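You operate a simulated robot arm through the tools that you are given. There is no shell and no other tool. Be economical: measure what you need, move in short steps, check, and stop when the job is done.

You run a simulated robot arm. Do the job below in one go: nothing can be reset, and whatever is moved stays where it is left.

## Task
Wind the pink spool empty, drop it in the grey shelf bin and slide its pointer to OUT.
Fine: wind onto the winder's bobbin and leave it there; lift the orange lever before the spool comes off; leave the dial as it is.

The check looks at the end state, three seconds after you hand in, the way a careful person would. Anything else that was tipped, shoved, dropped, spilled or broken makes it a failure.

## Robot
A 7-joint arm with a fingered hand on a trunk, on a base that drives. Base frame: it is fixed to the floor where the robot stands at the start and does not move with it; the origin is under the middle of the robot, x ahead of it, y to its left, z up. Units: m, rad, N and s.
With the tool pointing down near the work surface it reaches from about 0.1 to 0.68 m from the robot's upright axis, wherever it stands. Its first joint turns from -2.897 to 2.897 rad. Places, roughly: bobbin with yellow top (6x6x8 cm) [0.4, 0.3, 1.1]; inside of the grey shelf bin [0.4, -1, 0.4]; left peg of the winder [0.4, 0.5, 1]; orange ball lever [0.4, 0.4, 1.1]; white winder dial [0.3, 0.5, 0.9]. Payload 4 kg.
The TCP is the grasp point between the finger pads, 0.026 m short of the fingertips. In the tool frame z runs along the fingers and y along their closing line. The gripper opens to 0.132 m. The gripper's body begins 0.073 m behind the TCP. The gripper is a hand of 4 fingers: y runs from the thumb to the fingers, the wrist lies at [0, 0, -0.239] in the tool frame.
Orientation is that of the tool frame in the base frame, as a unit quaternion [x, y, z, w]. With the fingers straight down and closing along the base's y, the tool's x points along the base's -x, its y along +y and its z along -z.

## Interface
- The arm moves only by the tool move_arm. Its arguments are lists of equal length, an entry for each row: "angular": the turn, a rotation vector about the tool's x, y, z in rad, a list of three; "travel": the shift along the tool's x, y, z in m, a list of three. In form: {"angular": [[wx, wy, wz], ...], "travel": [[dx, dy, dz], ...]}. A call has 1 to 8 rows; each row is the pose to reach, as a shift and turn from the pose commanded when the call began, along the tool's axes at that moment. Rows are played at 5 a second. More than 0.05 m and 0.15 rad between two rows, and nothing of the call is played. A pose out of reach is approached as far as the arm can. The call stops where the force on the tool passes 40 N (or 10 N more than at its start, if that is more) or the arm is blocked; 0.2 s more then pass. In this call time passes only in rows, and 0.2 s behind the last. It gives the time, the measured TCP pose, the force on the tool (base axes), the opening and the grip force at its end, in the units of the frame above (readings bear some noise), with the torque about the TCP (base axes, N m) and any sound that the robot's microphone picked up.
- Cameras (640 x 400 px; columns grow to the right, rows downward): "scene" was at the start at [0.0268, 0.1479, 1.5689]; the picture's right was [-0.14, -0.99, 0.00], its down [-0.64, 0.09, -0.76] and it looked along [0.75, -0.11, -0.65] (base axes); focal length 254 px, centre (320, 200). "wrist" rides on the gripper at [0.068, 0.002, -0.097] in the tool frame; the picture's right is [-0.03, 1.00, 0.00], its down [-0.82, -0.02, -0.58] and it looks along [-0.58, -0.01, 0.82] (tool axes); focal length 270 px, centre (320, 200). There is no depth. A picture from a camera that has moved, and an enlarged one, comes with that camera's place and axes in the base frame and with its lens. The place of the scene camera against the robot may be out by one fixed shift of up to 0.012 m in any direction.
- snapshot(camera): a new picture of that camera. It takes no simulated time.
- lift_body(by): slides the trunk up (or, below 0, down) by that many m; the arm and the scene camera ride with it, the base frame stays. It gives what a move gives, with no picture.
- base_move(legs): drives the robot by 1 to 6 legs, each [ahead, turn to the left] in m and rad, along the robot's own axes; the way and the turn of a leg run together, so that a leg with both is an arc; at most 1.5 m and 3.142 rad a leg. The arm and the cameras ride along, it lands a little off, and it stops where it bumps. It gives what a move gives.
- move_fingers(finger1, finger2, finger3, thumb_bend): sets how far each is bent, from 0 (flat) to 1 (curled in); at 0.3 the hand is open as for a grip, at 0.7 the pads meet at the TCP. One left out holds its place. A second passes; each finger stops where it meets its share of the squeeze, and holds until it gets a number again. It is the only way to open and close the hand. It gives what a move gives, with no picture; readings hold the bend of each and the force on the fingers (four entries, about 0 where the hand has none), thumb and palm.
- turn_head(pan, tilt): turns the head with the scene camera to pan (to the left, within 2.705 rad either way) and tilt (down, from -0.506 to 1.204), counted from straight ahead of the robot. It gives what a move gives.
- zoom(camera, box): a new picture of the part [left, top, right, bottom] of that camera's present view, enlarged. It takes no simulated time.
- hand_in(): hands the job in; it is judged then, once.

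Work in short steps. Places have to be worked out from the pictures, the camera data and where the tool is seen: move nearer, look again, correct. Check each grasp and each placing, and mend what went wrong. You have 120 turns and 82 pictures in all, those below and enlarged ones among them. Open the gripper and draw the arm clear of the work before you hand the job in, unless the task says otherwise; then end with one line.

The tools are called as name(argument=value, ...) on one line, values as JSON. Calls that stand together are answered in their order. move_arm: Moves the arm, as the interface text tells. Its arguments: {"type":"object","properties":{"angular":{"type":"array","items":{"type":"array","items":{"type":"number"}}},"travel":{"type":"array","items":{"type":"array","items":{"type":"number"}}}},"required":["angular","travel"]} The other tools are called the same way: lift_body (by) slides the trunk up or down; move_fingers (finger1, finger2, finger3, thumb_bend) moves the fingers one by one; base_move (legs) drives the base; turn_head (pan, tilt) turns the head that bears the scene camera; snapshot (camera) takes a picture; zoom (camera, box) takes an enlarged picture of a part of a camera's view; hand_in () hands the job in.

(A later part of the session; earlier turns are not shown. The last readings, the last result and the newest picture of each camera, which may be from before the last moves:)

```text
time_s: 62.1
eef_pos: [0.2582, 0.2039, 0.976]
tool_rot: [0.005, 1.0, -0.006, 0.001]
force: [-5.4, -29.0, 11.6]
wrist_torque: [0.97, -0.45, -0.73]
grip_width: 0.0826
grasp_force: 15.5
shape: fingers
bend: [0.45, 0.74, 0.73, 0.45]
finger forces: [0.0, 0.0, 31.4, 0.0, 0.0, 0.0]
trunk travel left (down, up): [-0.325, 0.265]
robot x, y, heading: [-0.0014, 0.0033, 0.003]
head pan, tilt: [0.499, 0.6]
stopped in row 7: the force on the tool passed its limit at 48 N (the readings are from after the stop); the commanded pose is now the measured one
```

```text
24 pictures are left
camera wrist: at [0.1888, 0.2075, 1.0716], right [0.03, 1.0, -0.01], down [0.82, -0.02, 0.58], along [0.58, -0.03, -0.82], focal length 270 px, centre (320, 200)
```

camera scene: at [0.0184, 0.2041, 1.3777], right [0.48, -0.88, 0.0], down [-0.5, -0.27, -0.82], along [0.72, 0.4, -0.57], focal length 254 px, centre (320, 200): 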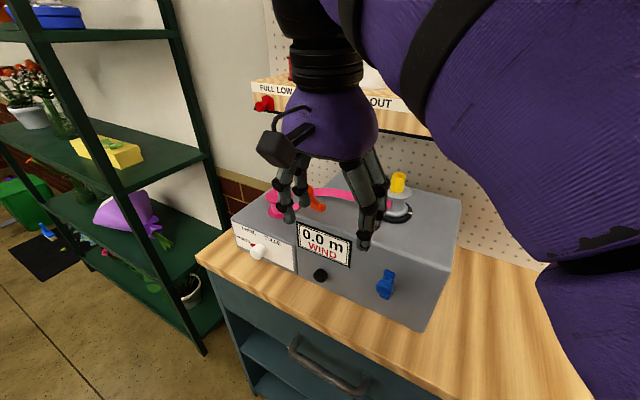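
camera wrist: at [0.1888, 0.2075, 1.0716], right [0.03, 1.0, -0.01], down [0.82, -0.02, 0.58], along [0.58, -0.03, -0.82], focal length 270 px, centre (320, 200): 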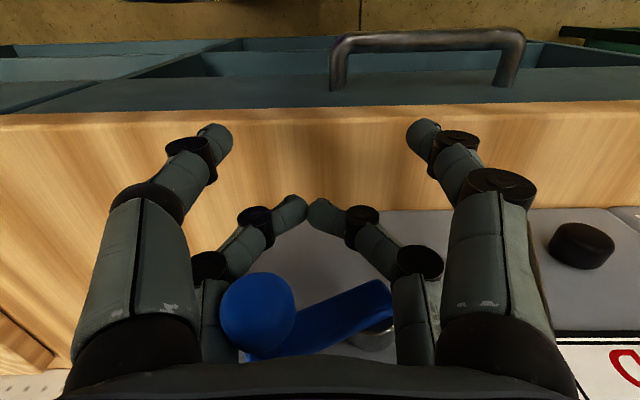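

The knob slipped up between the fingers; pinching from above can't hold the full circle. A better way is to cage the knob with all four fingers pointing at it horizontally, which needs the base farther back. I free the hand upward and drive back 0.3 m.

move_fingers(finger1=0.3, finger2=0.4, finger3=0.3, thumb_bend=0.3)

move_arm(angular=[[0, 0, 0], [0, 0, 0], [0, 0, 0], [0, 0, 0], [0, 0, 0]], travel=[[0, -0.01, -0.005], [0, -0.01, -0.04], [0, -0.01, -0.085], [0, -0.01, -0.13], [0, -0.01, -0.16]])

base_move(legs=[[-0.32, 0]])

turn_head(pan=0.35, tilt=0.45)

snapshot(camera="scene")

```text
time_s: 63.1
eef_pos: [0.2579, 0.2109, 0.9742]
tool_rot: [0.001, 1.0, -0.005, 0.001]
force: [-0.6, -2.2, 1.1]
wrist_torque: [0.01, -0.06, -0.03]
grip_width: 0.1322
grasp_force: 0.1
shape: fingers
bend: [0.3, 0.4, 0.3, 0.3]
finger forces: [0.1, 0.1, 0.8, 0.0, 0.0, 0.1]
trunk travel left (down, up): [-0.325, 0.265]
robot x, y, heading: [-0.0019, -0.0015, 0.003]
head pan, tilt: [0.499, 0.6]
```

```text
time_s: 64.3
eef_pos: [0.26, 0.1999, 1.1336]
tool_rot: [0.005, 1.0, -0.006, -0.004]
force: [0.4, -0.4, 0.3]
wrist_torque: [0.02, 0.0, 0.0]
grip_width: 0.1326
grasp_force: 0.0
shape: fingers
bend: [0.3, 0.4, 0.3, 0.3]
finger forces: [0.1, 0.0, 0.1, 0.0, 0.1, 0.1]
trunk travel left (down, up): [-0.325, 0.265]
robot x, y, heading: [-0.0007, -0.0017, 0.001]
head pan, tilt: [0.499, 0.6]
```

```text
time_s: 66.4
eef_pos: [-0.0623, 0.202, 1.1352]
tool_rot: [0.0, 1.0, -0.005, 0.001]
force: [0.0, 0.6, 0.2]
wrist_torque: [-0.01, 0.01, 0.01]
grip_width: 0.1327
grasp_force: 0.1
shape: fingers
bend: [0.3, 0.4, 0.3, 0.3]
finger forces: [0.0, 0.1, 0.0, 0.0, 0.0, 0.0]
trunk travel left (down, up): [-0.325, 0.265]
robot x, y, heading: [-0.3177, 0.0022, -0.001]
head pan, tilt: [0.499, 0.6]
```

```text
time_s: 67.1
eef_pos: [-0.0626, 0.2014, 1.1341]
tool_rot: [0.001, 1.0, -0.005, 0.001]
force: [-0.5, 0.6, 0.4]
wrist_torque: [0.02, 0.0, 0.0]
grip_width: 0.1327
grasp_force: 0.1
shape: fingers
bend: [0.3, 0.4, 0.3, 0.3]
finger forces: [0.0, 0.0, 0.0, 0.0, 0.1, 0.0]
trunk travel left (down, up): [-0.325, 0.265]
robot x, y, heading: [-0.3183, -0.0034, 0.002]
head pan, tilt: [0.351, 0.45]
```

```text
23 pictures are left
camera scene: at [-0.2923, 0.1913, 1.3916], right [0.35, -0.94, 0.0], down [-0.41, -0.15, -0.9], along [0.84, 0.31, -0.44], focal length 254 px, centre (320, 200)
```

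scene: 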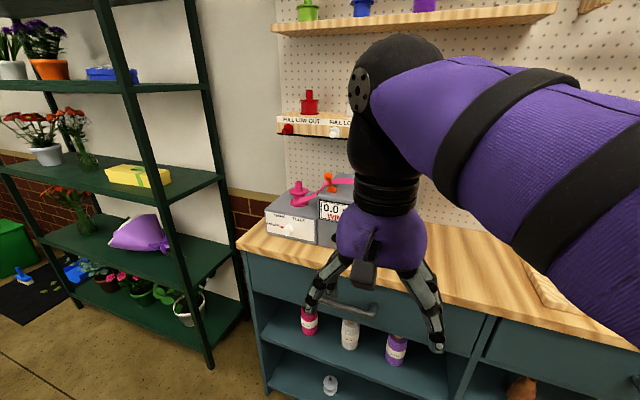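

I bring the hand forward while pitching it up to 30° below horizontal, to view the machine front with the wrist camera.

move_arm(angular=[[0, -0.149, 0], [0, -0.298, 0], [0, -0.447, 0], [0, -0.596, 0], [0, -0.745, 0], [0, -0.894, 0], [0, -1.043, 0]], travel=[[-0.02, 0.004, 0.01], [-0.04, 0.008, 0.02], [-0.06, 0.012, 0.03], [-0.08, 0.016, 0.04], [-0.1, 0.02, 0.05], [-0.12, 0.024, 0.06], [-0.14, 0.028, 0.07]])

snapshot(camera="wrist")

```text
time_s: 68.7
eef_pos: [0.0776, 0.2289, 1.0634]
tool_rot: [-0.003, 0.867, -0.004, 0.499]
force: [-0.2, -0.1, -1.1]
wrist_torque: [0.03, 0.01, 0.04]
grip_width: 0.1327
grasp_force: 0.1
shape: fingers
bend: [0.3, 0.4, 0.3, 0.3]
finger forces: [0.0, 0.1, 0.1, 0.1, 0.0, 0.0]
trunk travel left (down, up): [-0.325, 0.265]
robot x, y, heading: [-0.3187, -0.0022, 0.002]
head pan, tilt: [0.351, 0.45]
```

```text
22 pictures are left
camera wrist: at [-0.0415, 0.23, 1.0531], right [0.01, 1.0, 0.01], down [-0.09, -0.01, 1.0], along [1.0, -0.01, 0.09], focal length 270 px, centre (320, 200)
```

wrist: 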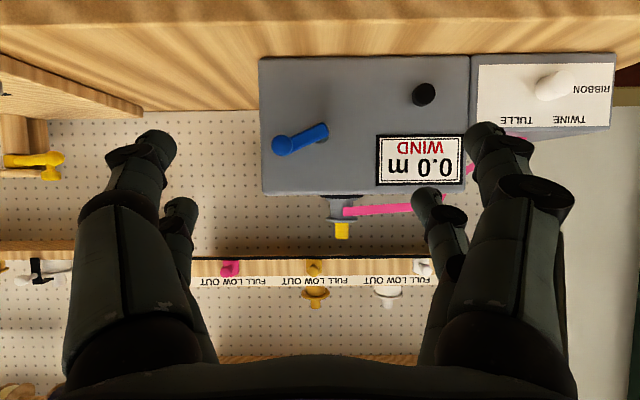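

Clear view: hub ≈(y 0.2255, z 0.992), knob ≈(y 0.184, z 1.018), i.e. turned ~60° clockwise so far. I go fully horizontal in front of the knob.

move_fingers(finger1=0.45, finger2=0.45, finger3=0.45, thumb_bend=0.45)

move_arm(angular=[[0, -0.13, 0], [0, -0.26, 0], [0, -0.39, 0], [0, -0.524, 0]], travel=[[-0.0074, -0.011, 0.0353], [-0.0148, -0.022, 0.0705], [-0.022, -0.034, 0.106], [-0.0295, -0.045, 0.1411]])

snapshot(camera="wrist")

```text
time_s: 69.7
eef_pos: [0.0772, 0.2284, 1.0638]
tool_rot: [-0.002, 0.867, -0.005, 0.499]
force: [0.4, -0.3, 0.6]
wrist_torque: [-0.02, -0.03, -0.04]
grip_width: 0.0835
grasp_force: 0.0
shape: fingers
bend: [0.45, 0.45, 0.45, 0.45]
finger forces: [0.0, 0.0, 0.0, 0.0, 0.0, 0.0]
trunk travel left (down, up): [-0.325, 0.265]
robot x, y, heading: [-0.3225, 0.0017, -0.003]
head pan, tilt: [0.351, 0.45]
```

```text
time_s: 70.7
eef_pos: [0.2138, 0.1839, 1.0185]
tool_rot: [-0.005, 0.708, -0.003, 0.706]
force: [-0.6, 0.5, 0.5]
wrist_torque: [0.02, 0.02, 0.03]
grip_width: 0.0832
grasp_force: 0.1
shape: fingers
bend: [0.45, 0.45, 0.45, 0.45]
finger forces: [0.0, 0.0, 0.0, 0.0, 0.0, 0.1]
trunk travel left (down, up): [-0.325, 0.265]
robot x, y, heading: [-0.3213, 0.0004, -0.003]
head pan, tilt: [0.351, 0.45]
```

```text
21 pictures are left
camera wrist: at [0.1161, 0.1843, 0.9504], right [0.0, 1.0, 0.02], down [-0.58, -0.01, 0.82], along [0.82, -0.01, 0.58], focal length 270 px, centre (320, 200)
```

wrist: 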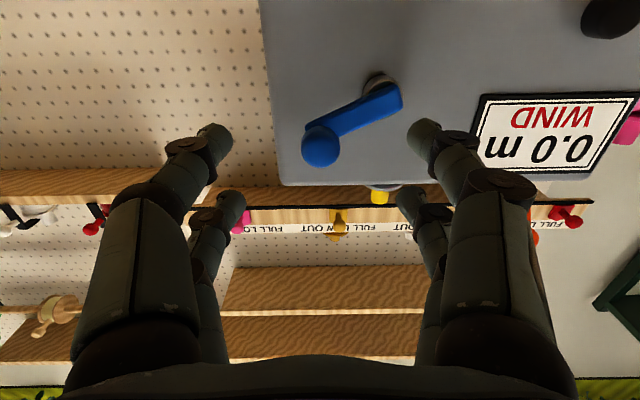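

Knob is centred at (y 0.184, z 1.020). I advance 4.8 cm and close all four fingers around it.

move_arm(angular=[[0, 0, 0], [0, 0, 0]], travel=[[-0.001, 0, 0.024], [-0.002, 0, 0.047]])

move_fingers(finger1=0.72, finger2=0.72, finger3=0.72, thumb_bend=0.72)

snapshot(camera="wrist")

```text
time_s: 71.3
eef_pos: [0.2609, 0.1835, 1.0205]
tool_rot: [-0.004, 0.708, -0.004, 0.706]
force: [-7.6, -1.7, -0.1]
wrist_torque: [-0.05, 0.15, 0.36]
grip_width: 0.0832
grasp_force: 3.5
shape: fingers
bend: [0.46, 0.45, 0.45, 0.45]
finger forces: [7.4, 0.0, 0.0, 0.0, 0.0, 0.0]
trunk travel left (down, up): [-0.325, 0.265]
robot x, y, heading: [-0.3193, 0.0037, 0.0]
head pan, tilt: [0.351, 0.45]
```

```text
time_s: 72.3
eef_pos: [0.2615, 0.1831, 1.0217]
tool_rot: [-0.002, 0.708, -0.004, 0.706]
force: [1.7, -0.1, -1.3]
wrist_torque: [0.0, 0.0, 0.0]
grip_width: 0.0
grasp_force: 1.2
shape: fingers
bend: [0.71, 0.71, 0.71, 0.71]
finger forces: [1.9, 0.1, 0.0, 0.0, 0.0, 0.0]
trunk travel left (down, up): [-0.325, 0.265]
robot x, y, heading: [-0.3193, 0.0005, -0.004]
head pan, tilt: [0.351, 0.45]
```

```text
20 pictures are left
camera wrist: at [0.1637, 0.1844, 0.9527], right [0.0, 1.0, 0.01], down [-0.57, -0.01, 0.82], along [0.82, -0.01, 0.57], focal length 270 px, centre (320, 200)
```

wrist: 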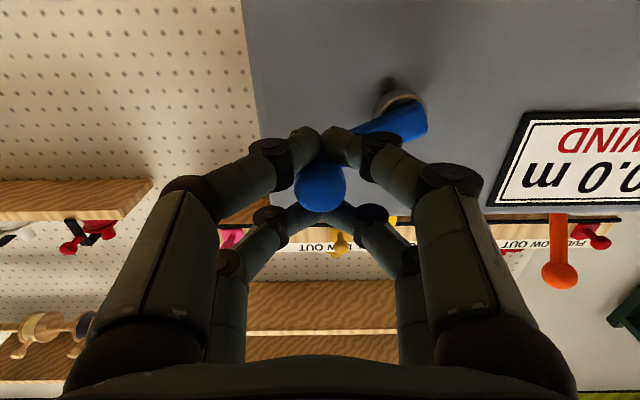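

The knob is nicely caged between upper and lower pairs. I crank clockwise in 20° rows for 160°.

move_arm(angular=[[0, 0, 0], [0, 0, 0], [0, 0, 0], [0, 0, 0], [0, 0, 0], [0, 0, 0], [0, 0, 0], [0, 0, 0]], travel=[[0.0166, -0.0056, 0], [0.0329, -0.0067, 0], [0.0486, -0.0023, 0], [0.0618, 0.0073, 0], [0.0709, 0.0209, 0], [0.0749, 0.0367, 0], [0.0732, 0.053, 0], [0.066, 0.0676, 0]])

snapshot(camera="wrist")

```text
time_s: 74.1
eef_pos: [0.2607, 0.2484, 0.9552]
tool_rot: [-0.003, 0.707, -0.005, 0.707]
force: [1.8, -11.5, 18.9]
wrist_torque: [0.16, -0.16, -0.11]
grip_width: 0.0001
grasp_force: 11.2
shape: fingers
bend: [0.71, 0.73, 0.7, 0.71]
finger forces: [0.0, 23.7, 0.0, 0.0, 0.0, 0.0]
trunk travel left (down, up): [-0.325, 0.265]
robot x, y, heading: [-0.3194, -0.0021, -0.003]
head pan, tilt: [0.351, 0.45]
```

```text
19 pictures are left
camera wrist: at [0.1629, 0.2488, 0.8873], right [0.0, 1.0, 0.02], down [-0.58, -0.01, 0.82], along [0.82, -0.01, 0.58], focal length 270 px, centre (320, 200)
```

wrist: 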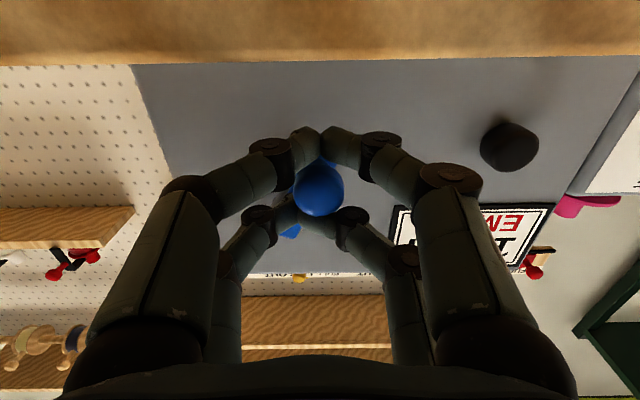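

The crank followed and the display changed — it looks like "EM…". I zoom in on it.

zoom(camera="wrist", box=[380, 140, 640, 302])

```text
2.46 times, centred on (510, 221) of wrist
camera zoom: at [0.1629, 0.2488, 0.8873], right [0.0, 1.0, 0.02], down [-0.58, -0.01, 0.82], along [0.82, -0.01, 0.58], focal length 665 px, centre (-148, 148)
```

zoom: 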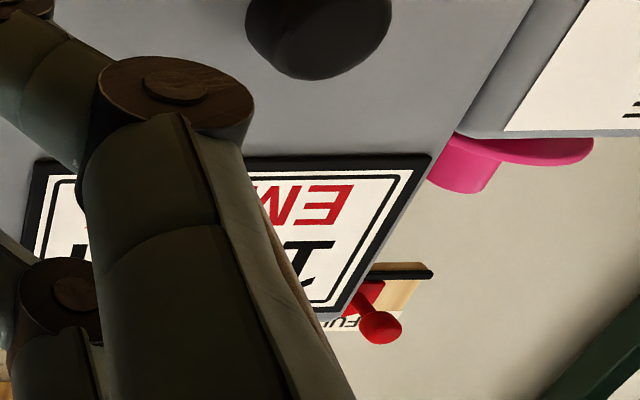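

It reads "1.x m / EM…" — apparently EMPTY. I release the knob, retreat straight back, and look.

move_fingers(finger1=0.4, finger2=0.4, finger3=0.4, thumb_bend=0.4)

move_arm(angular=[[0, 0, 0], [0, 0, 0], [0, 0, 0], [0, 0, 0], [0, 0, 0]], travel=[[0, 0, -0.04], [0, 0, -0.08], [-0.03, 0.02, -0.11], [-0.06, 0.05, -0.14], [-0.09, 0.08, -0.17]])

snapshot(camera="wrist")

```text
time_s: 75.1
eef_pos: [0.2605, 0.2487, 0.9561]
tool_rot: [-0.002, 0.707, -0.004, 0.707]
force: [-1.6, -10.2, 16.8]
wrist_torque: [0.09, -0.22, -0.1]
grip_width: 0.0994
grasp_force: 7.9
shape: fingers
bend: [0.4, 0.71, 0.4, 0.4]
finger forces: [0.1, 16.0, 0.0, 0.0, 0.0, 0.0]
trunk travel left (down, up): [-0.325, 0.265]
robot x, y, heading: [-0.3237, -0.0017, 0.001]
head pan, tilt: [0.351, 0.45]
```

```text
refused: row 4 steps farther than a row can; nothing moved
```

```text
17 pictures are left
camera wrist: at [0.1625, 0.2493, 0.8874], right [0.0, 1.0, 0.02], down [-0.58, -0.01, 0.82], along [0.82, -0.01, 0.58], focal length 270 px, centre (320, 200)
```

wrist: 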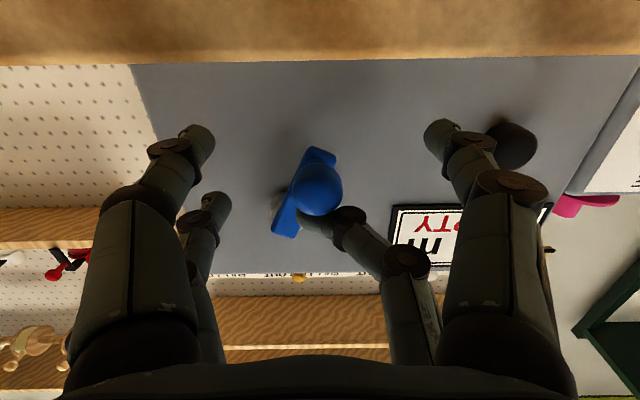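

"EMPTY" confirmed. Finger2 is hooked over the stem; I raise the hand slightly, then open it.

move_arm(angular=[[0, 0, 0]], travel=[[-0.016, -0.006, 0]])

move_fingers(finger2=0.4)

```text
time_s: 75.5
eef_pos: [0.2609, 0.2443, 0.9682]
tool_rot: [-0.005, 0.71, -0.004, 0.704]
force: [-0.3, 0.2, 0.2]
wrist_torque: [0.03, 0.05, 0.01]
grip_width: 0.0995
grasp_force: 0.0
shape: fingers
bend: [0.4, 0.4, 0.4, 0.4]
finger forces: [0.1, 0.0, 0.0, 0.1, 0.1, 0.1]
trunk travel left (down, up): [-0.325, 0.265]
robot x, y, heading: [-0.3199, 0.003, 0.001]
head pan, tilt: [0.351, 0.45]
```

```text
time_s: 76.5
eef_pos: [0.2622, 0.244, 0.9697]
tool_rot: [-0.003, 0.708, -0.004, 0.706]
force: [0.4, -0.2, -0.4]
wrist_torque: [-0.01, -0.01, 0.01]
grip_width: 0.0992
grasp_force: 0.1
shape: fingers
bend: [0.4, 0.4, 0.4, 0.4]
finger forces: [0.0, 0.1, 0.0, 0.0, 0.1, 0.0]
trunk travel left (down, up): [-0.325, 0.265]
robot x, y, heading: [-0.3235, 0.001, 0.003]
head pan, tilt: [0.351, 0.45]
```

Free now. I retreat, then go up in front of the lowered lever ball (≈(0.315, 0.387, 1.14)) and close the fingers for pushing it back up.

move_arm(angular=[[0, 0, 0], [0, 0, 0], [0, 0, 0], [0, 0, 0], [0, 0, 0], [0, 0, 0], [0, 0, 0]], travel=[[0, 0, -0.05], [0, 0, -0.095], [-0.035, 0.0285, -0.1], [-0.07, 0.057, -0.1], [-0.105, 0.0855, -0.1], [-0.14, 0.114, -0.1], [-0.175, 0.1425, -0.1]])

move_fingers(finger1=0.7, finger2=0.7, finger3=0.7, thumb_bend=0.7)

snapshot(camera="wrist")

turn_head(pan=0.5, tilt=0.35)

snapshot(camera="scene")

```text
time_s: 78.1
eef_pos: [0.1625, 0.3894, 1.1438]
tool_rot: [-0.002, 0.708, -0.005, 0.706]
force: [0.1, 0.0, -1.2]
wrist_torque: [-0.01, 0.03, 0.0]
grip_width: 0.0995
grasp_force: 0.1
shape: fingers
bend: [0.4, 0.4, 0.4, 0.4]
finger forces: [0.0, 0.1, 0.1, 0.0, 0.0, 0.1]
trunk travel left (down, up): [-0.325, 0.265]
robot x, y, heading: [-0.3232, 0.0001, 0.001]
head pan, tilt: [0.351, 0.45]
```

```text
time_s: 79.1
eef_pos: [0.1628, 0.3889, 1.1444]
tool_rot: [-0.004, 0.708, -0.004, 0.706]
force: [-0.2, 1.1, 0.3]
wrist_torque: [0.01, 0.01, -0.01]
grip_width: 0.0015
grasp_force: 0.1
shape: fingers
bend: [0.7, 0.7, 0.7, 0.7]
finger forces: [0.1, 0.0, 0.0, 0.0, 0.0, 0.0]
trunk travel left (down, up): [-0.325, 0.265]
robot x, y, heading: [-0.3181, -0.0003, -0.002]
head pan, tilt: [0.351, 0.45]
```

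```text
16 pictures are left
camera wrist: at [0.0641, 0.3898, 1.0752], right [0.0, 1.0, 0.01], down [-0.58, -0.01, 0.82], along [0.82, -0.01, 0.58], focal length 270 px, centre (320, 200)
```

wrist: 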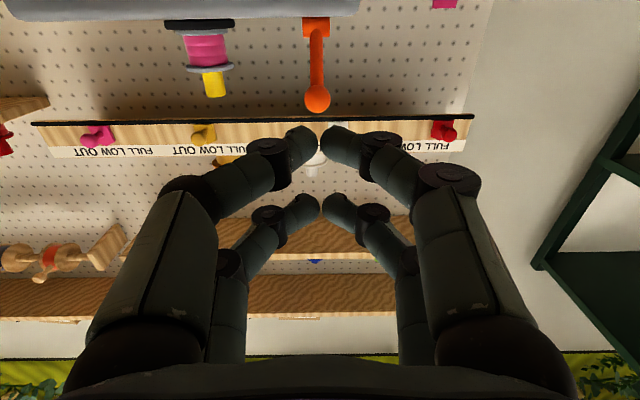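

```text
time_s: 79.8
eef_pos: [0.1619, 0.3891, 1.1438]
tool_rot: [-0.003, 0.708, -0.005, 0.706]
force: [-0.1, 0.1, -0.2]
wrist_torque: [-0.02, 0.02, 0.03]
grip_width: 0.0017
grasp_force: 0.0
shape: fingers
bend: [0.7, 0.7, 0.7, 0.7]
finger forces: [0.0, 0.0, 0.1, 0.0, 0.0, 0.1]
trunk travel left (down, up): [-0.325, 0.265]
robot x, y, heading: [-0.3241, -0.004, 0.003]
head pan, tilt: [0.499, 0.351]
```

```text
15 pictures are left
camera scene: at [-0.2968, 0.2042, 1.4009], right [0.48, -0.88, 0.0], down [-0.3, -0.17, -0.94], along [0.82, 0.45, -0.34], focal length 254 px, centre (320, 200)
```

scene: 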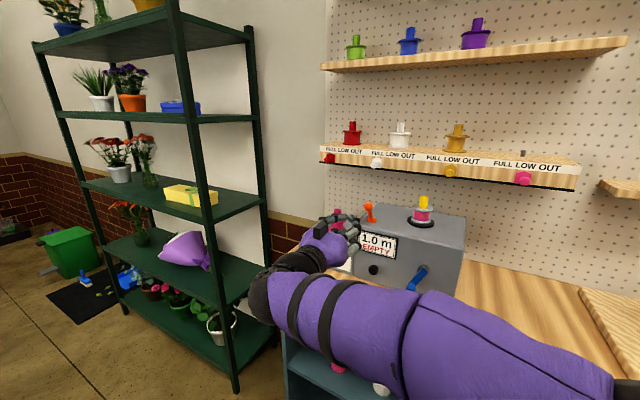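

"1.0 m EMPTY", ribbon is on the bobbin. Now I push the lever back up (+x) until it meets its stop.

move_arm(angular=[[0, 0, 0], [0, 0, 0], [0, 0, 0], [0, 0, 0], [0, 0, 0], [0, 0, 0]], travel=[[0.001, -0.003, 0.045], [0.001, -0.003, 0.09], [0, -0.003, 0.125], [-0.004, -0.003, 0.15], [-0.005, -0.003, 0.17], [-0.004, -0.003, 0.185]])

snapshot(camera="wrist")

```text
time_s: 81.2
eef_pos: [0.346, 0.3864, 1.1481]
tool_rot: [-0.003, 0.708, -0.004, 0.706]
force: [-0.6, 0.0, 1.2]
wrist_torque: [-0.02, 0.06, -0.01]
grip_width: 0.0009
grasp_force: 0.9
shape: fingers
bend: [0.7, 0.7, 0.7, 0.7]
finger forces: [0.8, 0.1, 0.0, 0.0, 0.2, 0.0]
trunk travel left (down, up): [-0.325, 0.265]
robot x, y, heading: [-0.3226, 0.0026, 0.001]
head pan, tilt: [0.499, 0.351]
```

```text
14 pictures are left
camera wrist: at [0.2479, 0.3865, 1.08], right [0.0, 1.0, 0.02], down [-0.58, -0.01, 0.82], along [0.82, -0.01, 0.58], focal length 270 px, centre (320, 200)
```

wrist: 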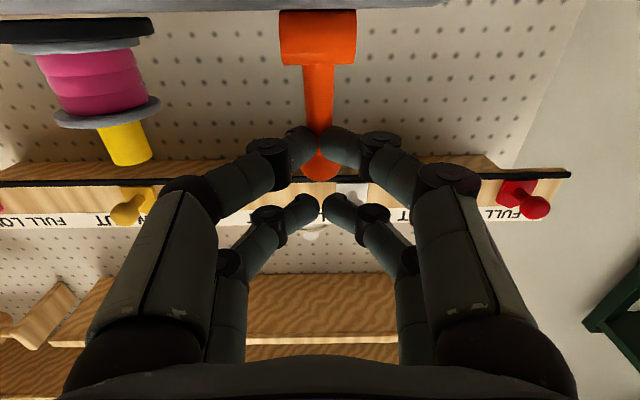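

The lever moved back; I push a little more to make sure it reaches the stop.

move_arm(angular=[[0, 0, 0], [0, 0, 0], [0, 0, 0]], travel=[[0, 0, 0.008], [0, 0, 0.016], [0.001, 0, 0.022]])

```text
time_s: 82.0
eef_pos: [0.3697, 0.385, 1.1463]
tool_rot: [-0.003, 0.708, -0.006, 0.706]
force: [-0.5, 0.6, -0.5]
wrist_torque: [-0.01, -0.01, 0.02]
grip_width: 0.0015
grasp_force: 0.0
shape: fingers
bend: [0.7, 0.7, 0.7, 0.7]
finger forces: [0.0, 0.0, 0.1, 0.0, 0.0, 0.1]
trunk travel left (down, up): [-0.325, 0.265]
robot x, y, heading: [-0.3205, -0.0013, -0.001]
head pan, tilt: [0.499, 0.351]
```

No resistance; the ball may have slid past the tips. I open wide before retreating so nothing hooks, then look.

move_fingers(finger1=0.4, finger2=0.4, finger3=0.4, thumb_bend=0.4)

move_arm(angular=[[0, 0, 0], [0, 0, 0], [0, 0, 0], [0, 0, 0]], travel=[[0, 0, -0.04], [0, 0, -0.08], [0, 0.01, -0.12], [0, 0.03, -0.155]])

snapshot(camera="wrist")

zoom(camera="scene", box=[310, 180, 470, 300])

```text
time_s: 83.0
eef_pos: [0.3675, 0.3852, 1.147]
tool_rot: [-0.004, 0.708, -0.004, 0.706]
force: [-0.5, -0.9, -0.2]
wrist_torque: [0.03, -0.03, 0.01]
grip_width: 0.0992
grasp_force: 0.1
shape: fingers
bend: [0.4, 0.4, 0.4, 0.4]
finger forces: [0.0, 0.1, 0.0, 0.0, 0.0, 0.1]
trunk travel left (down, up): [-0.325, 0.265]
robot x, y, heading: [-0.3247, -0.0001, 0.001]
head pan, tilt: [0.499, 0.351]
```

```text
time_s: 84.0
eef_pos: [0.2141, 0.4134, 1.1469]
tool_rot: [-0.004, 0.708, -0.004, 0.706]
force: [0.2, -0.2, -0.4]
wrist_torque: [0.01, -0.01, -0.01]
grip_width: 0.0995
grasp_force: 0.1
shape: fingers
bend: [0.4, 0.4, 0.4, 0.4]
finger forces: [0.0, 0.1, 0.0, 0.1, 0.0, 0.0]
trunk travel left (down, up): [-0.325, 0.265]
robot x, y, heading: [-0.324, 0.0007, 0.005]
head pan, tilt: [0.499, 0.351]
```

```text
13 pictures are left
camera wrist: at [0.1159, 0.4145, 1.079], right [0.0, 1.0, 0.02], down [-0.58, -0.01, 0.82], along [0.82, -0.01, 0.58], focal length 270 px, centre (320, 200)
```

wrist: 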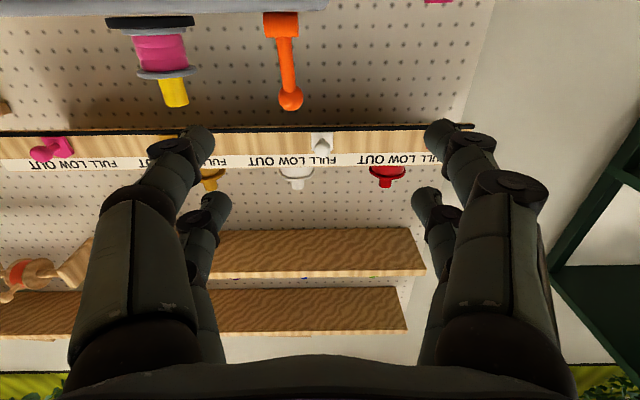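

```text
3.33 times, centred on (390, 240) of scene
camera zoom: at [-0.2966, 0.204, 1.4009], right [0.48, -0.88, 0.0], down [-0.3, -0.17, -0.94], along [0.82, 0.45, -0.34], focal length 845 px, centre (87, 67)
```

zoom: 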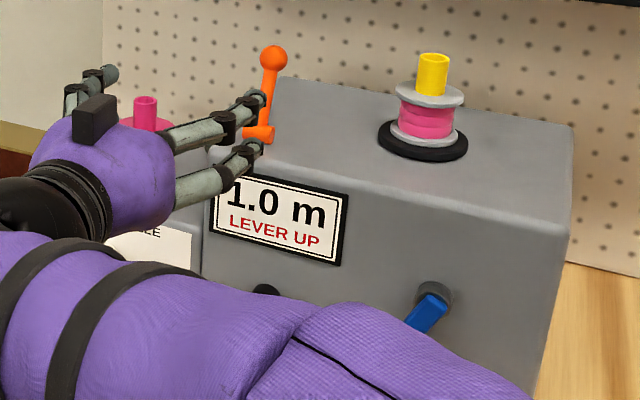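

"LEVER UP" shown. Next: spool removal with the same grasp as before (TCP (0.3725, 0.514, 1.055) at 30° pitch). To be in reach I retract and re-pitch the hand, then drive forward 0.16 m.

move_fingers(finger1=0.3, finger2=0.5, finger3=0.5, thumb_bend=0.47)

move_arm(angular=[[0, 0.13, 0], [0, 0.26, 0], [0, 0.39, 0], [0, 0.524, 0]], travel=[[0, 0.025, -0.025], [0, 0.05, -0.05], [0, 0.075, -0.075], [0, 0.1, -0.1]])

base_move(legs=[[0.155, 0]])

```text
time_s: 85.0
eef_pos: [0.2138, 0.4147, 1.1477]
tool_rot: [-0.002, 0.708, -0.004, 0.706]
force: [0.2, 0.1, -1.1]
wrist_torque: [-0.01, 0.03, 0.03]
grip_width: 0.1046
grasp_force: 0.0
shape: fingers
bend: [0.3, 0.5, 0.5, 0.47]
finger forces: [0.0, 0.0, 0.0, 0.0, 0.0, 0.0]
trunk travel left (down, up): [-0.325, 0.265]
robot x, y, heading: [-0.3204, -0.0009, -0.0]
head pan, tilt: [0.499, 0.351]
```

```text
time_s: 86.0
eef_pos: [0.1136, 0.5149, 1.1455]
tool_rot: [-0.003, 0.867, -0.005, 0.497]
force: [0.7, -0.6, 0.8]
wrist_torque: [0.01, -0.03, 0.06]
grip_width: 0.1044
grasp_force: 0.1
shape: fingers
bend: [0.3, 0.5, 0.5, 0.47]
finger forces: [0.0, 0.0, 0.0, 0.0, 0.1, 0.0]
trunk travel left (down, up): [-0.325, 0.265]
robot x, y, heading: [-0.3207, -0.0034, 0.0]
head pan, tilt: [0.499, 0.351]
```

```text
time_s: 87.4
eef_pos: [0.2684, 0.5154, 1.1448]
tool_rot: [-0.002, 0.867, -0.005, 0.499]
force: [0.5, 1.0, 0.6]
wrist_torque: [0.02, 0.01, -0.01]
grip_width: 0.1042
grasp_force: 0.0
shape: fingers
bend: [0.3, 0.5, 0.5, 0.47]
finger forces: [0.0, 0.1, 0.0, 0.1, 0.0, 0.1]
trunk travel left (down, up): [-0.325, 0.265]
robot x, y, heading: [-0.1665, -0.0029, 0.002]
head pan, tilt: [0.499, 0.351]
```

I lower to the earlier pre-grasp pose and compare the wrist view with the one right after placing.

move_arm(angular=[[0, 0, 0]], travel=[[0.026, -0.001, 0.015]])

snapshot(camera="wrist")

```text
time_s: 87.8
eef_pos: [0.2695, 0.5137, 1.1159]
tool_rot: [-0.002, 0.867, -0.005, 0.498]
force: [-0.5, -0.3, -0.3]
wrist_torque: [0.01, 0.01, -0.01]
grip_width: 0.1048
grasp_force: 0.0
shape: fingers
bend: [0.3, 0.5, 0.5, 0.47]
finger forces: [0.1, 0.1, 0.0, 0.0, 0.0, 0.1]
trunk travel left (down, up): [-0.325, 0.265]
robot x, y, heading: [-0.1684, -0.0014, -0.003]
head pan, tilt: [0.499, 0.351]
```

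```text
11 pictures are left
camera wrist: at [0.1496, 0.5153, 1.1049], right [0.01, 1.0, 0.01], down [-0.09, -0.01, 1.0], along [1.0, -0.01, 0.09], focal length 270 px, centre (320, 200)
```

wrist: 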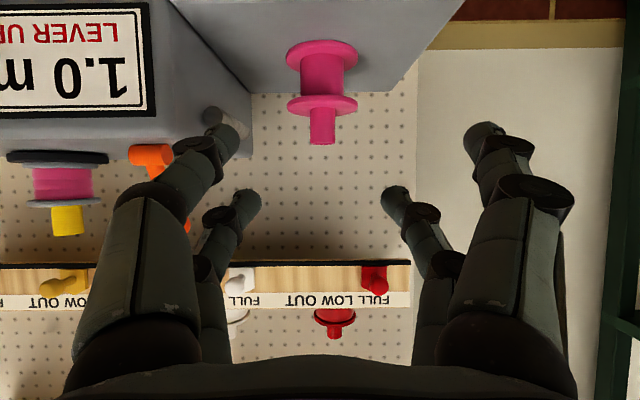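

View matches the earlier one. I go in 12 cm along the tool axis and close the far pair on the stub.

move_arm(angular=[[0, 0, 0], [0, 0, 0], [0, 0, 0], [0, 0, 0]], travel=[[0, 0.001, 0.04], [0, 0.001, 0.08], [0, 0.001, 0.105], [0, 0.001, 0.12]])

move_fingers(finger2=0.75, finger3=0.75)

```text
time_s: 88.8
eef_pos: [0.3719, 0.5154, 1.0548]
tool_rot: [-0.002, 0.866, -0.004, 0.499]
force: [0.0, 0.7, -0.1]
wrist_torque: [0.01, 0.02, 0.0]
grip_width: 0.1044
grasp_force: 0.0
shape: fingers
bend: [0.3, 0.5, 0.5, 0.47]
finger forces: [0.0, 0.0, 0.0, 0.1, 0.0, 0.0]
trunk travel left (down, up): [-0.325, 0.265]
robot x, y, heading: [-0.1634, 0.0015, -0.001]
head pan, tilt: [0.499, 0.351]
```

```text
time_s: 89.8
eef_pos: [0.3718, 0.5141, 1.0537]
tool_rot: [-0.002, 0.867, -0.005, 0.499]
force: [0.9, 0.2, 0.5]
wrist_torque: [-0.01, 0.04, 0.0]
grip_width: 0.1045
grasp_force: 8.5
shape: fingers
bend: [0.3, 0.68, 0.7, 0.47]
finger forces: [0.1, 8.6, 8.6, 0.1, 0.0, 0.0]
trunk travel left (down, up): [-0.325, 0.265]
robot x, y, heading: [-0.1675, -0.001, 0.001]
head pan, tilt: [0.499, 0.351]
```

Gripped (8.6 N). I lift 8 cm and retreat, then check.

move_arm(angular=[[0, 0, 0], [0, 0, 0], [0, 0, 0], [0, 0, 0], [0, 0, 0], [0, 0, 0]], travel=[[-0.0173, 0, -0.01], [-0.0433, 0, -0.025], [-0.0779, 0, -0.045], [-0.0579, 0, -0.0796], [-0.0379, 0, -0.1143], [-0.0179, 0, -0.1489]])

snapshot(camera="wrist")

```text
time_s: 91.2
eef_pos: [0.2507, 0.516, 1.1445]
tool_rot: [-0.002, 0.867, -0.005, 0.498]
force: [1.1, 0.1, -0.6]
wrist_torque: [0.01, 0.03, 0.0]
grip_width: 0.1047
grasp_force: 8.1
shape: fingers
bend: [0.3, 0.68, 0.7, 0.47]
finger forces: [0.0, 8.5, 8.5, 0.0, 0.0, 0.0]
trunk travel left (down, up): [-0.325, 0.265]
robot x, y, heading: [-0.1666, -0.0002, -0.001]
head pan, tilt: [0.499, 0.351]
```

```text
10 pictures are left
camera wrist: at [0.1324, 0.5172, 1.1339], right [0.01, 1.0, 0.01], down [-0.09, -0.01, 1.0], along [1.0, -0.01, 0.09], focal length 270 px, centre (320, 200)
```

wrist: 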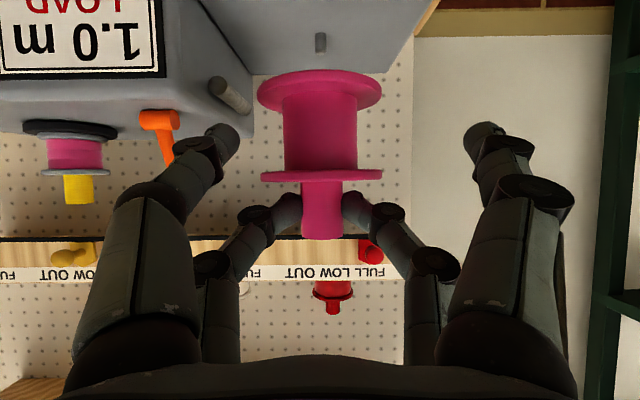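

The empty spool is held; display is back to LOAD and the bobbin holds the ribbon. I back away, tuck the hand in front, and drive to the bin area (turn right, ahead 1.05 m, turn left).

base_move(legs=[[-0.22, 0]])

move_arm(angular=[[0, 0, 0], [0, 0, 0], [0, 0, 0], [0, 0, 0], [0, 0, 0], [0, 0, 0], [0, 0, 0], [0, 0, 0]], travel=[[0, -0.045, 0], [0, -0.09, 0], [0, -0.135, 0], [0, -0.18, 0], [0, -0.225, 0], [0, -0.27, 0], [0, -0.315, 0], [0, -0.36, 0]])

base_move(legs=[[0, -1.571], [1.05, 0], [0, 1.571]])

turn_head(pan=-0.1, tilt=0.8)

snapshot(camera="scene")

```text
time_s: 92.9
eef_pos: [0.0337, 0.5145, 1.1448]
tool_rot: [-0.001, 0.867, -0.006, 0.498]
force: [1.0, -0.2, -0.8]
wrist_torque: [-0.03, 0.04, 0.01]
grip_width: 0.1048
grasp_force: 8.0
shape: fingers
bend: [0.3, 0.68, 0.7, 0.47]
finger forces: [0.0, 8.5, 8.5, 0.0, 0.1, 0.0]
trunk travel left (down, up): [-0.325, 0.265]
robot x, y, heading: [-0.3892, 0.0002, -0.005]
head pan, tilt: [0.499, 0.351]
```

```text
time_s: 94.7
eef_pos: [0.0319, 0.154, 1.1475]
tool_rot: [-0.001, 0.867, -0.006, 0.498]
force: [0.8, -0.2, -0.5]
wrist_torque: [-0.04, 0.03, 0.02]
grip_width: 0.1047
grasp_force: 9.3
shape: fingers
bend: [0.3, 0.68, 0.7, 0.47]
finger forces: [0.0, 8.5, 8.4, 0.0, 0.0, 0.0]
trunk travel left (down, up): [-0.325, 0.265]
robot x, y, heading: [-0.3862, -0.0002, -0.006]
head pan, tilt: [0.499, 0.351]
```

```text
time_s: 108.6
eef_pos: [0.0292, -0.8943, 1.1479]
tool_rot: [-0.004, 0.866, -0.004, 0.499]
force: [0.5, 0.2, -0.5]
wrist_torque: [-0.02, 0.03, -0.02]
grip_width: 0.1046
grasp_force: 8.3
shape: fingers
bend: [0.3, 0.68, 0.7, 0.47]
finger forces: [0.1, 8.3, 8.4, 0.0, 0.0, 0.0]
trunk travel left (down, up): [-0.325, 0.265]
robot x, y, heading: [-0.3895, -1.0485, 0.005]
head pan, tilt: [0.499, 0.351]
```

```text
time_s: 109.6
eef_pos: [0.0296, -0.894, 1.1473]
tool_rot: [-0.005, 0.867, -0.004, 0.499]
force: [0.6, 0.4, -0.8]
wrist_torque: [0.01, 0.03, 0.01]
grip_width: 0.1044
grasp_force: 8.0
shape: fingers
bend: [0.3, 0.68, 0.7, 0.47]
finger forces: [0.0, 8.3, 8.4, 0.0, 0.1, 0.0]
trunk travel left (down, up): [-0.325, 0.265]
robot x, y, heading: [-0.3893, -1.0513, 0.004]
head pan, tilt: [-0.099, 0.799]
```

```text
9 pictures are left
camera scene: at [-0.366, -0.8988, 1.3613], right [-0.09, -1.0, 0.0], down [-0.71, 0.07, -0.7], along [0.69, -0.07, -0.72], focal length 254 px, centre (320, 200)
```

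scene: 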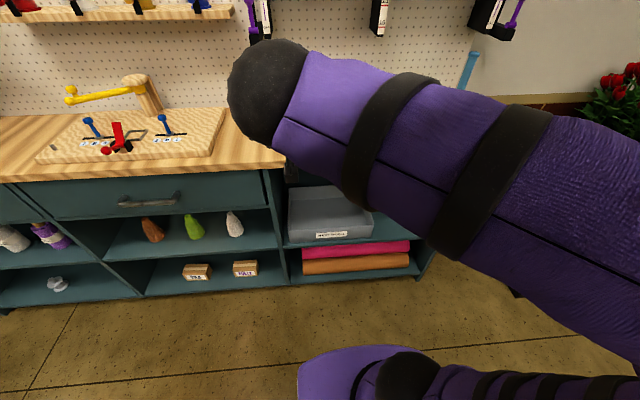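

The bin is under the counter's right section. I zoom on it.

zoom(camera="scene", box=[265, 165, 425, 290])

```text
3.20 times, centred on (345, 228) of scene
camera zoom: at [-0.366, -0.8988, 1.3613], right [-0.09, -1.0, 0.0], down [-0.71, 0.07, -0.7], along [0.69, -0.07, -0.72], focal length 811 px, centre (240, 112)
```

zoom: 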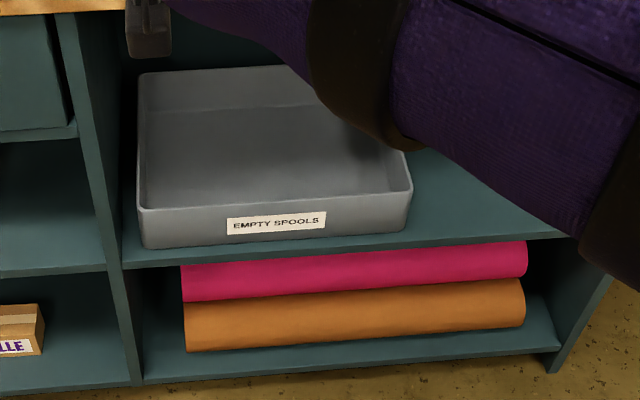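

Tray spans about x 0.27–0.52, y −0.835…−1.18, rim z≈0.53. I lower the trunk 0.3 m and bring the hand to y≈−1.0, z≈0.66, still outside, then check through the wrist camera.

lift_body(by=-0.3)

move_arm(angular=[[0, 0, 0], [0, 0, 0], [0, 0, 0], [0, 0, 0], [0, 0, 0]], travel=[[0.0329, -0.02, 0.019], [0.0658, -0.04, 0.038], [0.0987, -0.06, 0.057], [0.1316, -0.08, 0.076], [0.1645, -0.1, 0.095]])

snapshot(camera="wrist")

```text
time_s: 112.6
eef_pos: [0.0288, -0.8934, 0.849]
tool_rot: [-0.005, 0.867, -0.003, 0.498]
force: [0.2, -0.2, -0.5]
wrist_torque: [-0.01, 0.02, -0.03]
grip_width: 0.1046
grasp_force: 8.6
shape: fingers
bend: [0.3, 0.68, 0.7, 0.47]
finger forces: [0.0, 8.2, 8.3, 0.0, 0.0, 0.0]
trunk travel left (down, up): [-0.025, 0.565]
robot x, y, heading: [-0.3884, -1.0491, 0.009]
head pan, tilt: [-0.099, 0.799]
```

```text
time_s: 113.5
eef_pos: [0.0212, -0.8863, 0.701]
tool_rot: [-0.095, 0.88, 0.031, 0.464]
force: [-0.3, -0.9, -1.0]
wrist_torque: [0.01, 0.0, 0.02]
grip_width: 0.1047
grasp_force: 8.0
shape: fingers
bend: [0.3, 0.68, 0.7, 0.47]
finger forces: [0.0, 8.3, 8.4, 0.0, 0.0, 0.0]
trunk travel left (down, up): [-0.025, 0.565]
robot x, y, heading: [-0.3863, -1.0503, 0.009]
head pan, tilt: [-0.099, 0.799]
stopped in row 4: the arm was blocked; the commanded pose is now the measured one
```

```text
7 pictures are left
camera wrist: at [-0.0973, -0.9082, 0.6995], right [-0.18, 0.98, -0.01], down [-0.01, 0.01, 1.0], along [0.98, 0.18, 0.01], focal length 270 px, centre (320, 200)
```

wrist: 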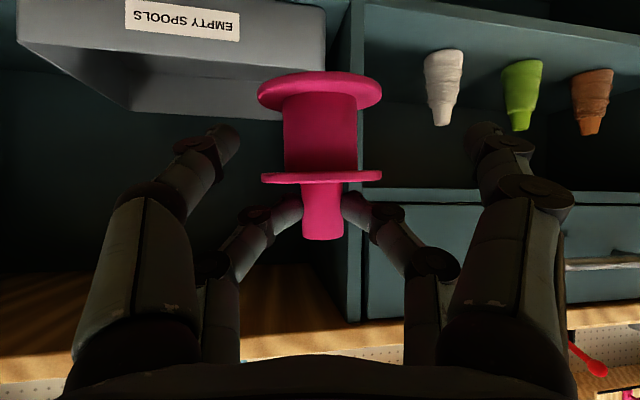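

The arm got blocked close to its own body, slightly twisting. I straighten the orientation while extending forward and right (still outside the opening).

move_arm(angular=[[0.037, -0.019, 0.033], [0.075, -0.038, 0.067], [0.112, -0.057, 0.1], [0.149, -0.076, 0.134]], travel=[[-0.0165, -0.0297, 0.0124], [-0.033, -0.0593, 0.0249], [-0.0494, -0.089, 0.0373], [-0.0659, -0.1186, 0.0497]])

```text
time_s: 114.5
eef_pos: [0.1152, -0.9858, 0.7334]
tool_rot: [0.002, 0.864, 0.0, 0.503]
force: [0.0, -0.1, -0.1]
wrist_torque: [0.01, 0.02, -0.01]
grip_width: 0.1048
grasp_force: 8.4
shape: fingers
bend: [0.3, 0.68, 0.7, 0.47]
finger forces: [0.1, 8.3, 8.3, 0.1, 0.1, 0.1]
trunk travel left (down, up): [-0.025, 0.565]
robot x, y, heading: [-0.3887, -1.0511, 0.008]
head pan, tilt: [-0.099, 0.799]
```

Straight again. I continue forward and down toward (0.215, −0.99, 0.64).

move_arm(angular=[[0, 0, 0], [0, 0, 0], [0, 0, 0], [0, 0, 0]], travel=[[0.007, 0, 0.033], [0.014, 0, 0.066], [0.021, 0, 0.099], [0.028, 0, 0.1316]])

snapshot(camera="wrist")

```text
time_s: 115.5
eef_pos: [0.2159, -0.9877, 0.6431]
tool_rot: [0.001, 0.864, 0.001, 0.504]
force: [0.3, 0.0, -1.0]
wrist_torque: [-0.02, 0.02, 0.04]
grip_width: 0.1044
grasp_force: 8.4
shape: fingers
bend: [0.3, 0.68, 0.7, 0.47]
finger forces: [0.1, 8.3, 8.3, 0.0, 0.0, 0.0]
trunk travel left (down, up): [-0.025, 0.565]
robot x, y, heading: [-0.3862, -1.0506, 0.008]
head pan, tilt: [-0.099, 0.799]
```

```text
6 pictures are left
camera wrist: at [0.0974, -0.9854, 0.6304], right [0.01, 1.0, 0.02], down [-0.1, -0.02, 0.99], along [0.99, -0.02, 0.1], focal length 270 px, centre (320, 200)
```

wrist: 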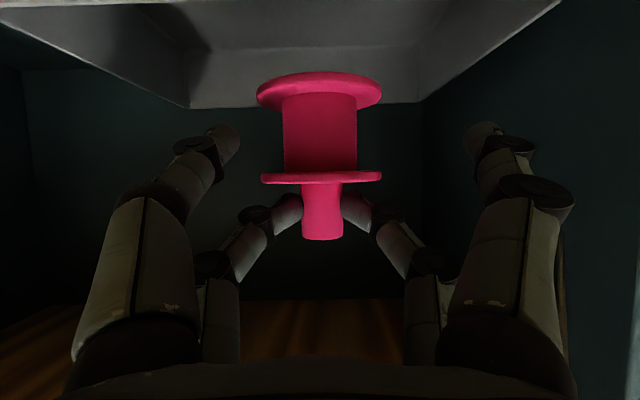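

The spool is centred in front of the tray opening. I move in 13 cm, then lower 8.5 cm inside the tray.

move_arm(angular=[[0, 0, 0], [0, 0, 0], [0, 0, 0], [0, 0, 0], [0, 0, 0]], travel=[[-0.0217, 0, 0.0375], [-0.0433, 0, 0.0751], [-0.065, 0, 0.1126], [-0.0282, 0, 0.1338], [0.0086, 0, 0.1551]])

snapshot(camera="wrist")

```text
time_s: 116.7
eef_pos: [0.3458, -0.9867, 0.56]
tool_rot: [0.002, 0.864, 0.001, 0.504]
force: [0.0, 0.5, -1.4]
wrist_torque: [-0.03, 0.05, -0.01]
grip_width: 0.1043
grasp_force: 8.7
shape: fingers
bend: [0.3, 0.68, 0.7, 0.47]
finger forces: [0.0, 8.6, 8.5, 0.0, 0.1, 0.0]
trunk travel left (down, up): [-0.025, 0.565]
robot x, y, heading: [-0.3867, -1.0552, 0.005]
head pan, tilt: [-0.099, 0.799]
```

```text
5 pictures are left
camera wrist: at [0.2274, -0.9854, 0.5473], right [0.01, 1.0, 0.02], down [-0.1, -0.02, 0.99], along [0.99, -0.02, 0.1], focal length 270 px, centre (320, 200)
```

wrist: 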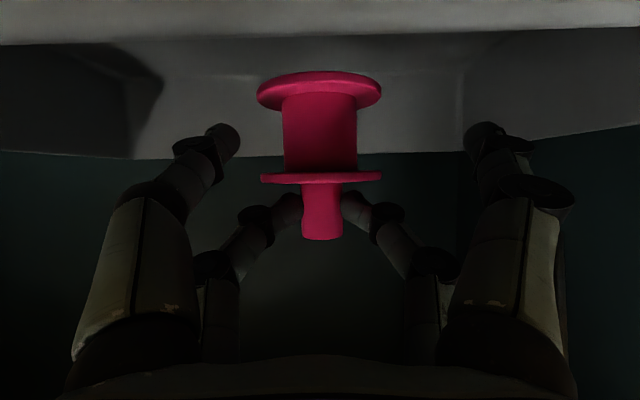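

We're over the tray floor behind its front rim. I release it here ("drop it in") after lowering just 1 cm more.

move_arm(angular=[[0, 0, 0]], travel=[[0.0087, 0, 0.005]])

move_fingers(finger2=0.45, finger3=0.45)

move_arm(angular=[[0, 0, 0], [0, 0, 0], [0, 0, 0], [0, 0, 0], [0, 0, 0]], travel=[[-0.035, 0, -0.0202], [-0.0736, 0, -0.0425], [-0.0536, 0, -0.0771], [-0.0336, 0, -0.1118], [-0.0086, 0, -0.1551]])

snapshot(camera="wrist")

```text
time_s: 117.1
eef_pos: [0.3466, -0.9867, 0.5488]
tool_rot: [0.001, 0.864, 0.002, 0.503]
force: [-0.5, 0.3, -1.4]
wrist_torque: [-0.02, 0.04, -0.02]
grip_width: 0.1044
grasp_force: 8.0
shape: fingers
bend: [0.3, 0.68, 0.7, 0.47]
finger forces: [0.0, 8.6, 8.5, 0.0, 0.0, 0.0]
trunk travel left (down, up): [-0.025, 0.565]
robot x, y, heading: [-0.392, -1.05, 0.0]
head pan, tilt: [-0.099, 0.799]
```

```text
time_s: 118.1
eef_pos: [0.3473, -0.9868, 0.5485]
tool_rot: [0.0, 0.864, 0.001, 0.503]
force: [0.9, -0.5, -0.3]
wrist_torque: [-0.03, 0.0, 0.02]
grip_width: 0.1046
grasp_force: 0.0
shape: fingers
bend: [0.3, 0.45, 0.45, 0.47]
finger forces: [0.0, 0.0, 0.0, 0.0, 0.0, 0.0]
trunk travel left (down, up): [-0.025, 0.565]
robot x, y, heading: [-0.3875, -1.0505, 0.003]
head pan, tilt: [-0.099, 0.799]
```

```text
time_s: 119.3
eef_pos: [0.2174, -0.9869, 0.6331]
tool_rot: [0.001, 0.864, 0.001, 0.503]
force: [-0.4, -0.5, 0.1]
wrist_torque: [0.0, 0.0, 0.03]
grip_width: 0.1045
grasp_force: 0.1
shape: fingers
bend: [0.3, 0.45, 0.45, 0.47]
finger forces: [0.0, 0.0, 0.1, 0.0, 0.0, 0.0]
trunk travel left (down, up): [-0.025, 0.565]
robot x, y, heading: [-0.3876, -1.0519, 0.007]
head pan, tilt: [-0.099, 0.799]
```

```text
4 pictures are left
camera wrist: at [0.0968, -0.9847, 0.6207], right [0.01, 1.0, 0.02], down [-0.1, -0.02, 0.99], along [0.99, -0.02, 0.1], focal length 270 px, centre (320, 200)
```

wrist: 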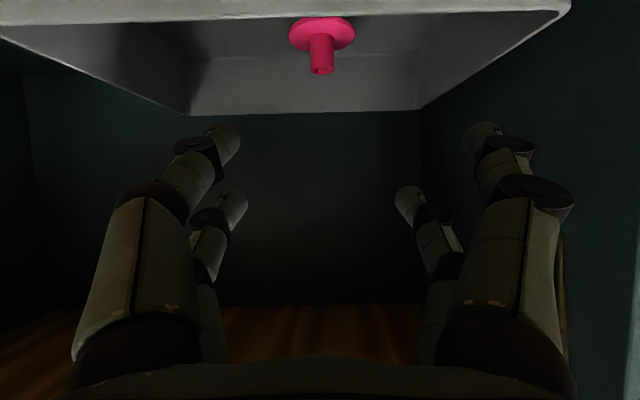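

The spool stands in the tray. Now the pointer: it is at LOW (y≈0.055, z≈1.222, x≈0.43); OUT is ≈4.4 cm to the right. I retract, raise the trunk, and drive back.

move_arm(angular=[[0, 0, 0], [0, 0, 0], [0, 0, 0], [0, 0, 0]], travel=[[-0.0067, 0, -0.0385], [-0.0133, 0, -0.077], [-0.02, 0, -0.1155], [-0.0266, 0, -0.154]])

lift_body(by=0.42)

base_move(legs=[[0, 1.571], [1.05, 0], [0, -1.571]])

```text
time_s: 120.3
eef_pos: [0.1134, -1.0191, 0.6817]
tool_rot: [0.051, 0.892, 0.058, 0.446]
force: [0.0, 0.5, 0.7]
wrist_torque: [-0.01, -0.03, -0.02]
grip_width: 0.105
grasp_force: 0.2
shape: fingers
bend: [0.3, 0.45, 0.45, 0.47]
finger forces: [0.1, 0.0, 0.0, 0.0, 0.0, 0.1]
trunk travel left (down, up): [-0.025, 0.565]
robot x, y, heading: [-0.39, -1.0524, 0.002]
head pan, tilt: [-0.099, 0.799]
stopped in row 4: the arm was blocked; the commanded pose is now the measured one
```

```text
refused: 0.42 is not a number from -0.4 to 0.4
```

```text
time_s: 134.1
eef_pos: [0.1222, 0.0133, 0.682]
tool_rot: [0.056, 0.891, 0.055, 0.448]
force: [-0.1, -0.1, 0.3]
wrist_torque: [-0.01, -0.04, 0.04]
grip_width: 0.1045
grasp_force: 0.0
shape: fingers
bend: [0.3, 0.45, 0.45, 0.47]
finger forces: [0.0, 0.0, 0.1, 0.0, 0.0, 0.0]
trunk travel left (down, up): [-0.025, 0.565]
robot x, y, heading: [-0.3766, -0.0104, -0.009]
head pan, tilt: [-0.099, 0.799]
```

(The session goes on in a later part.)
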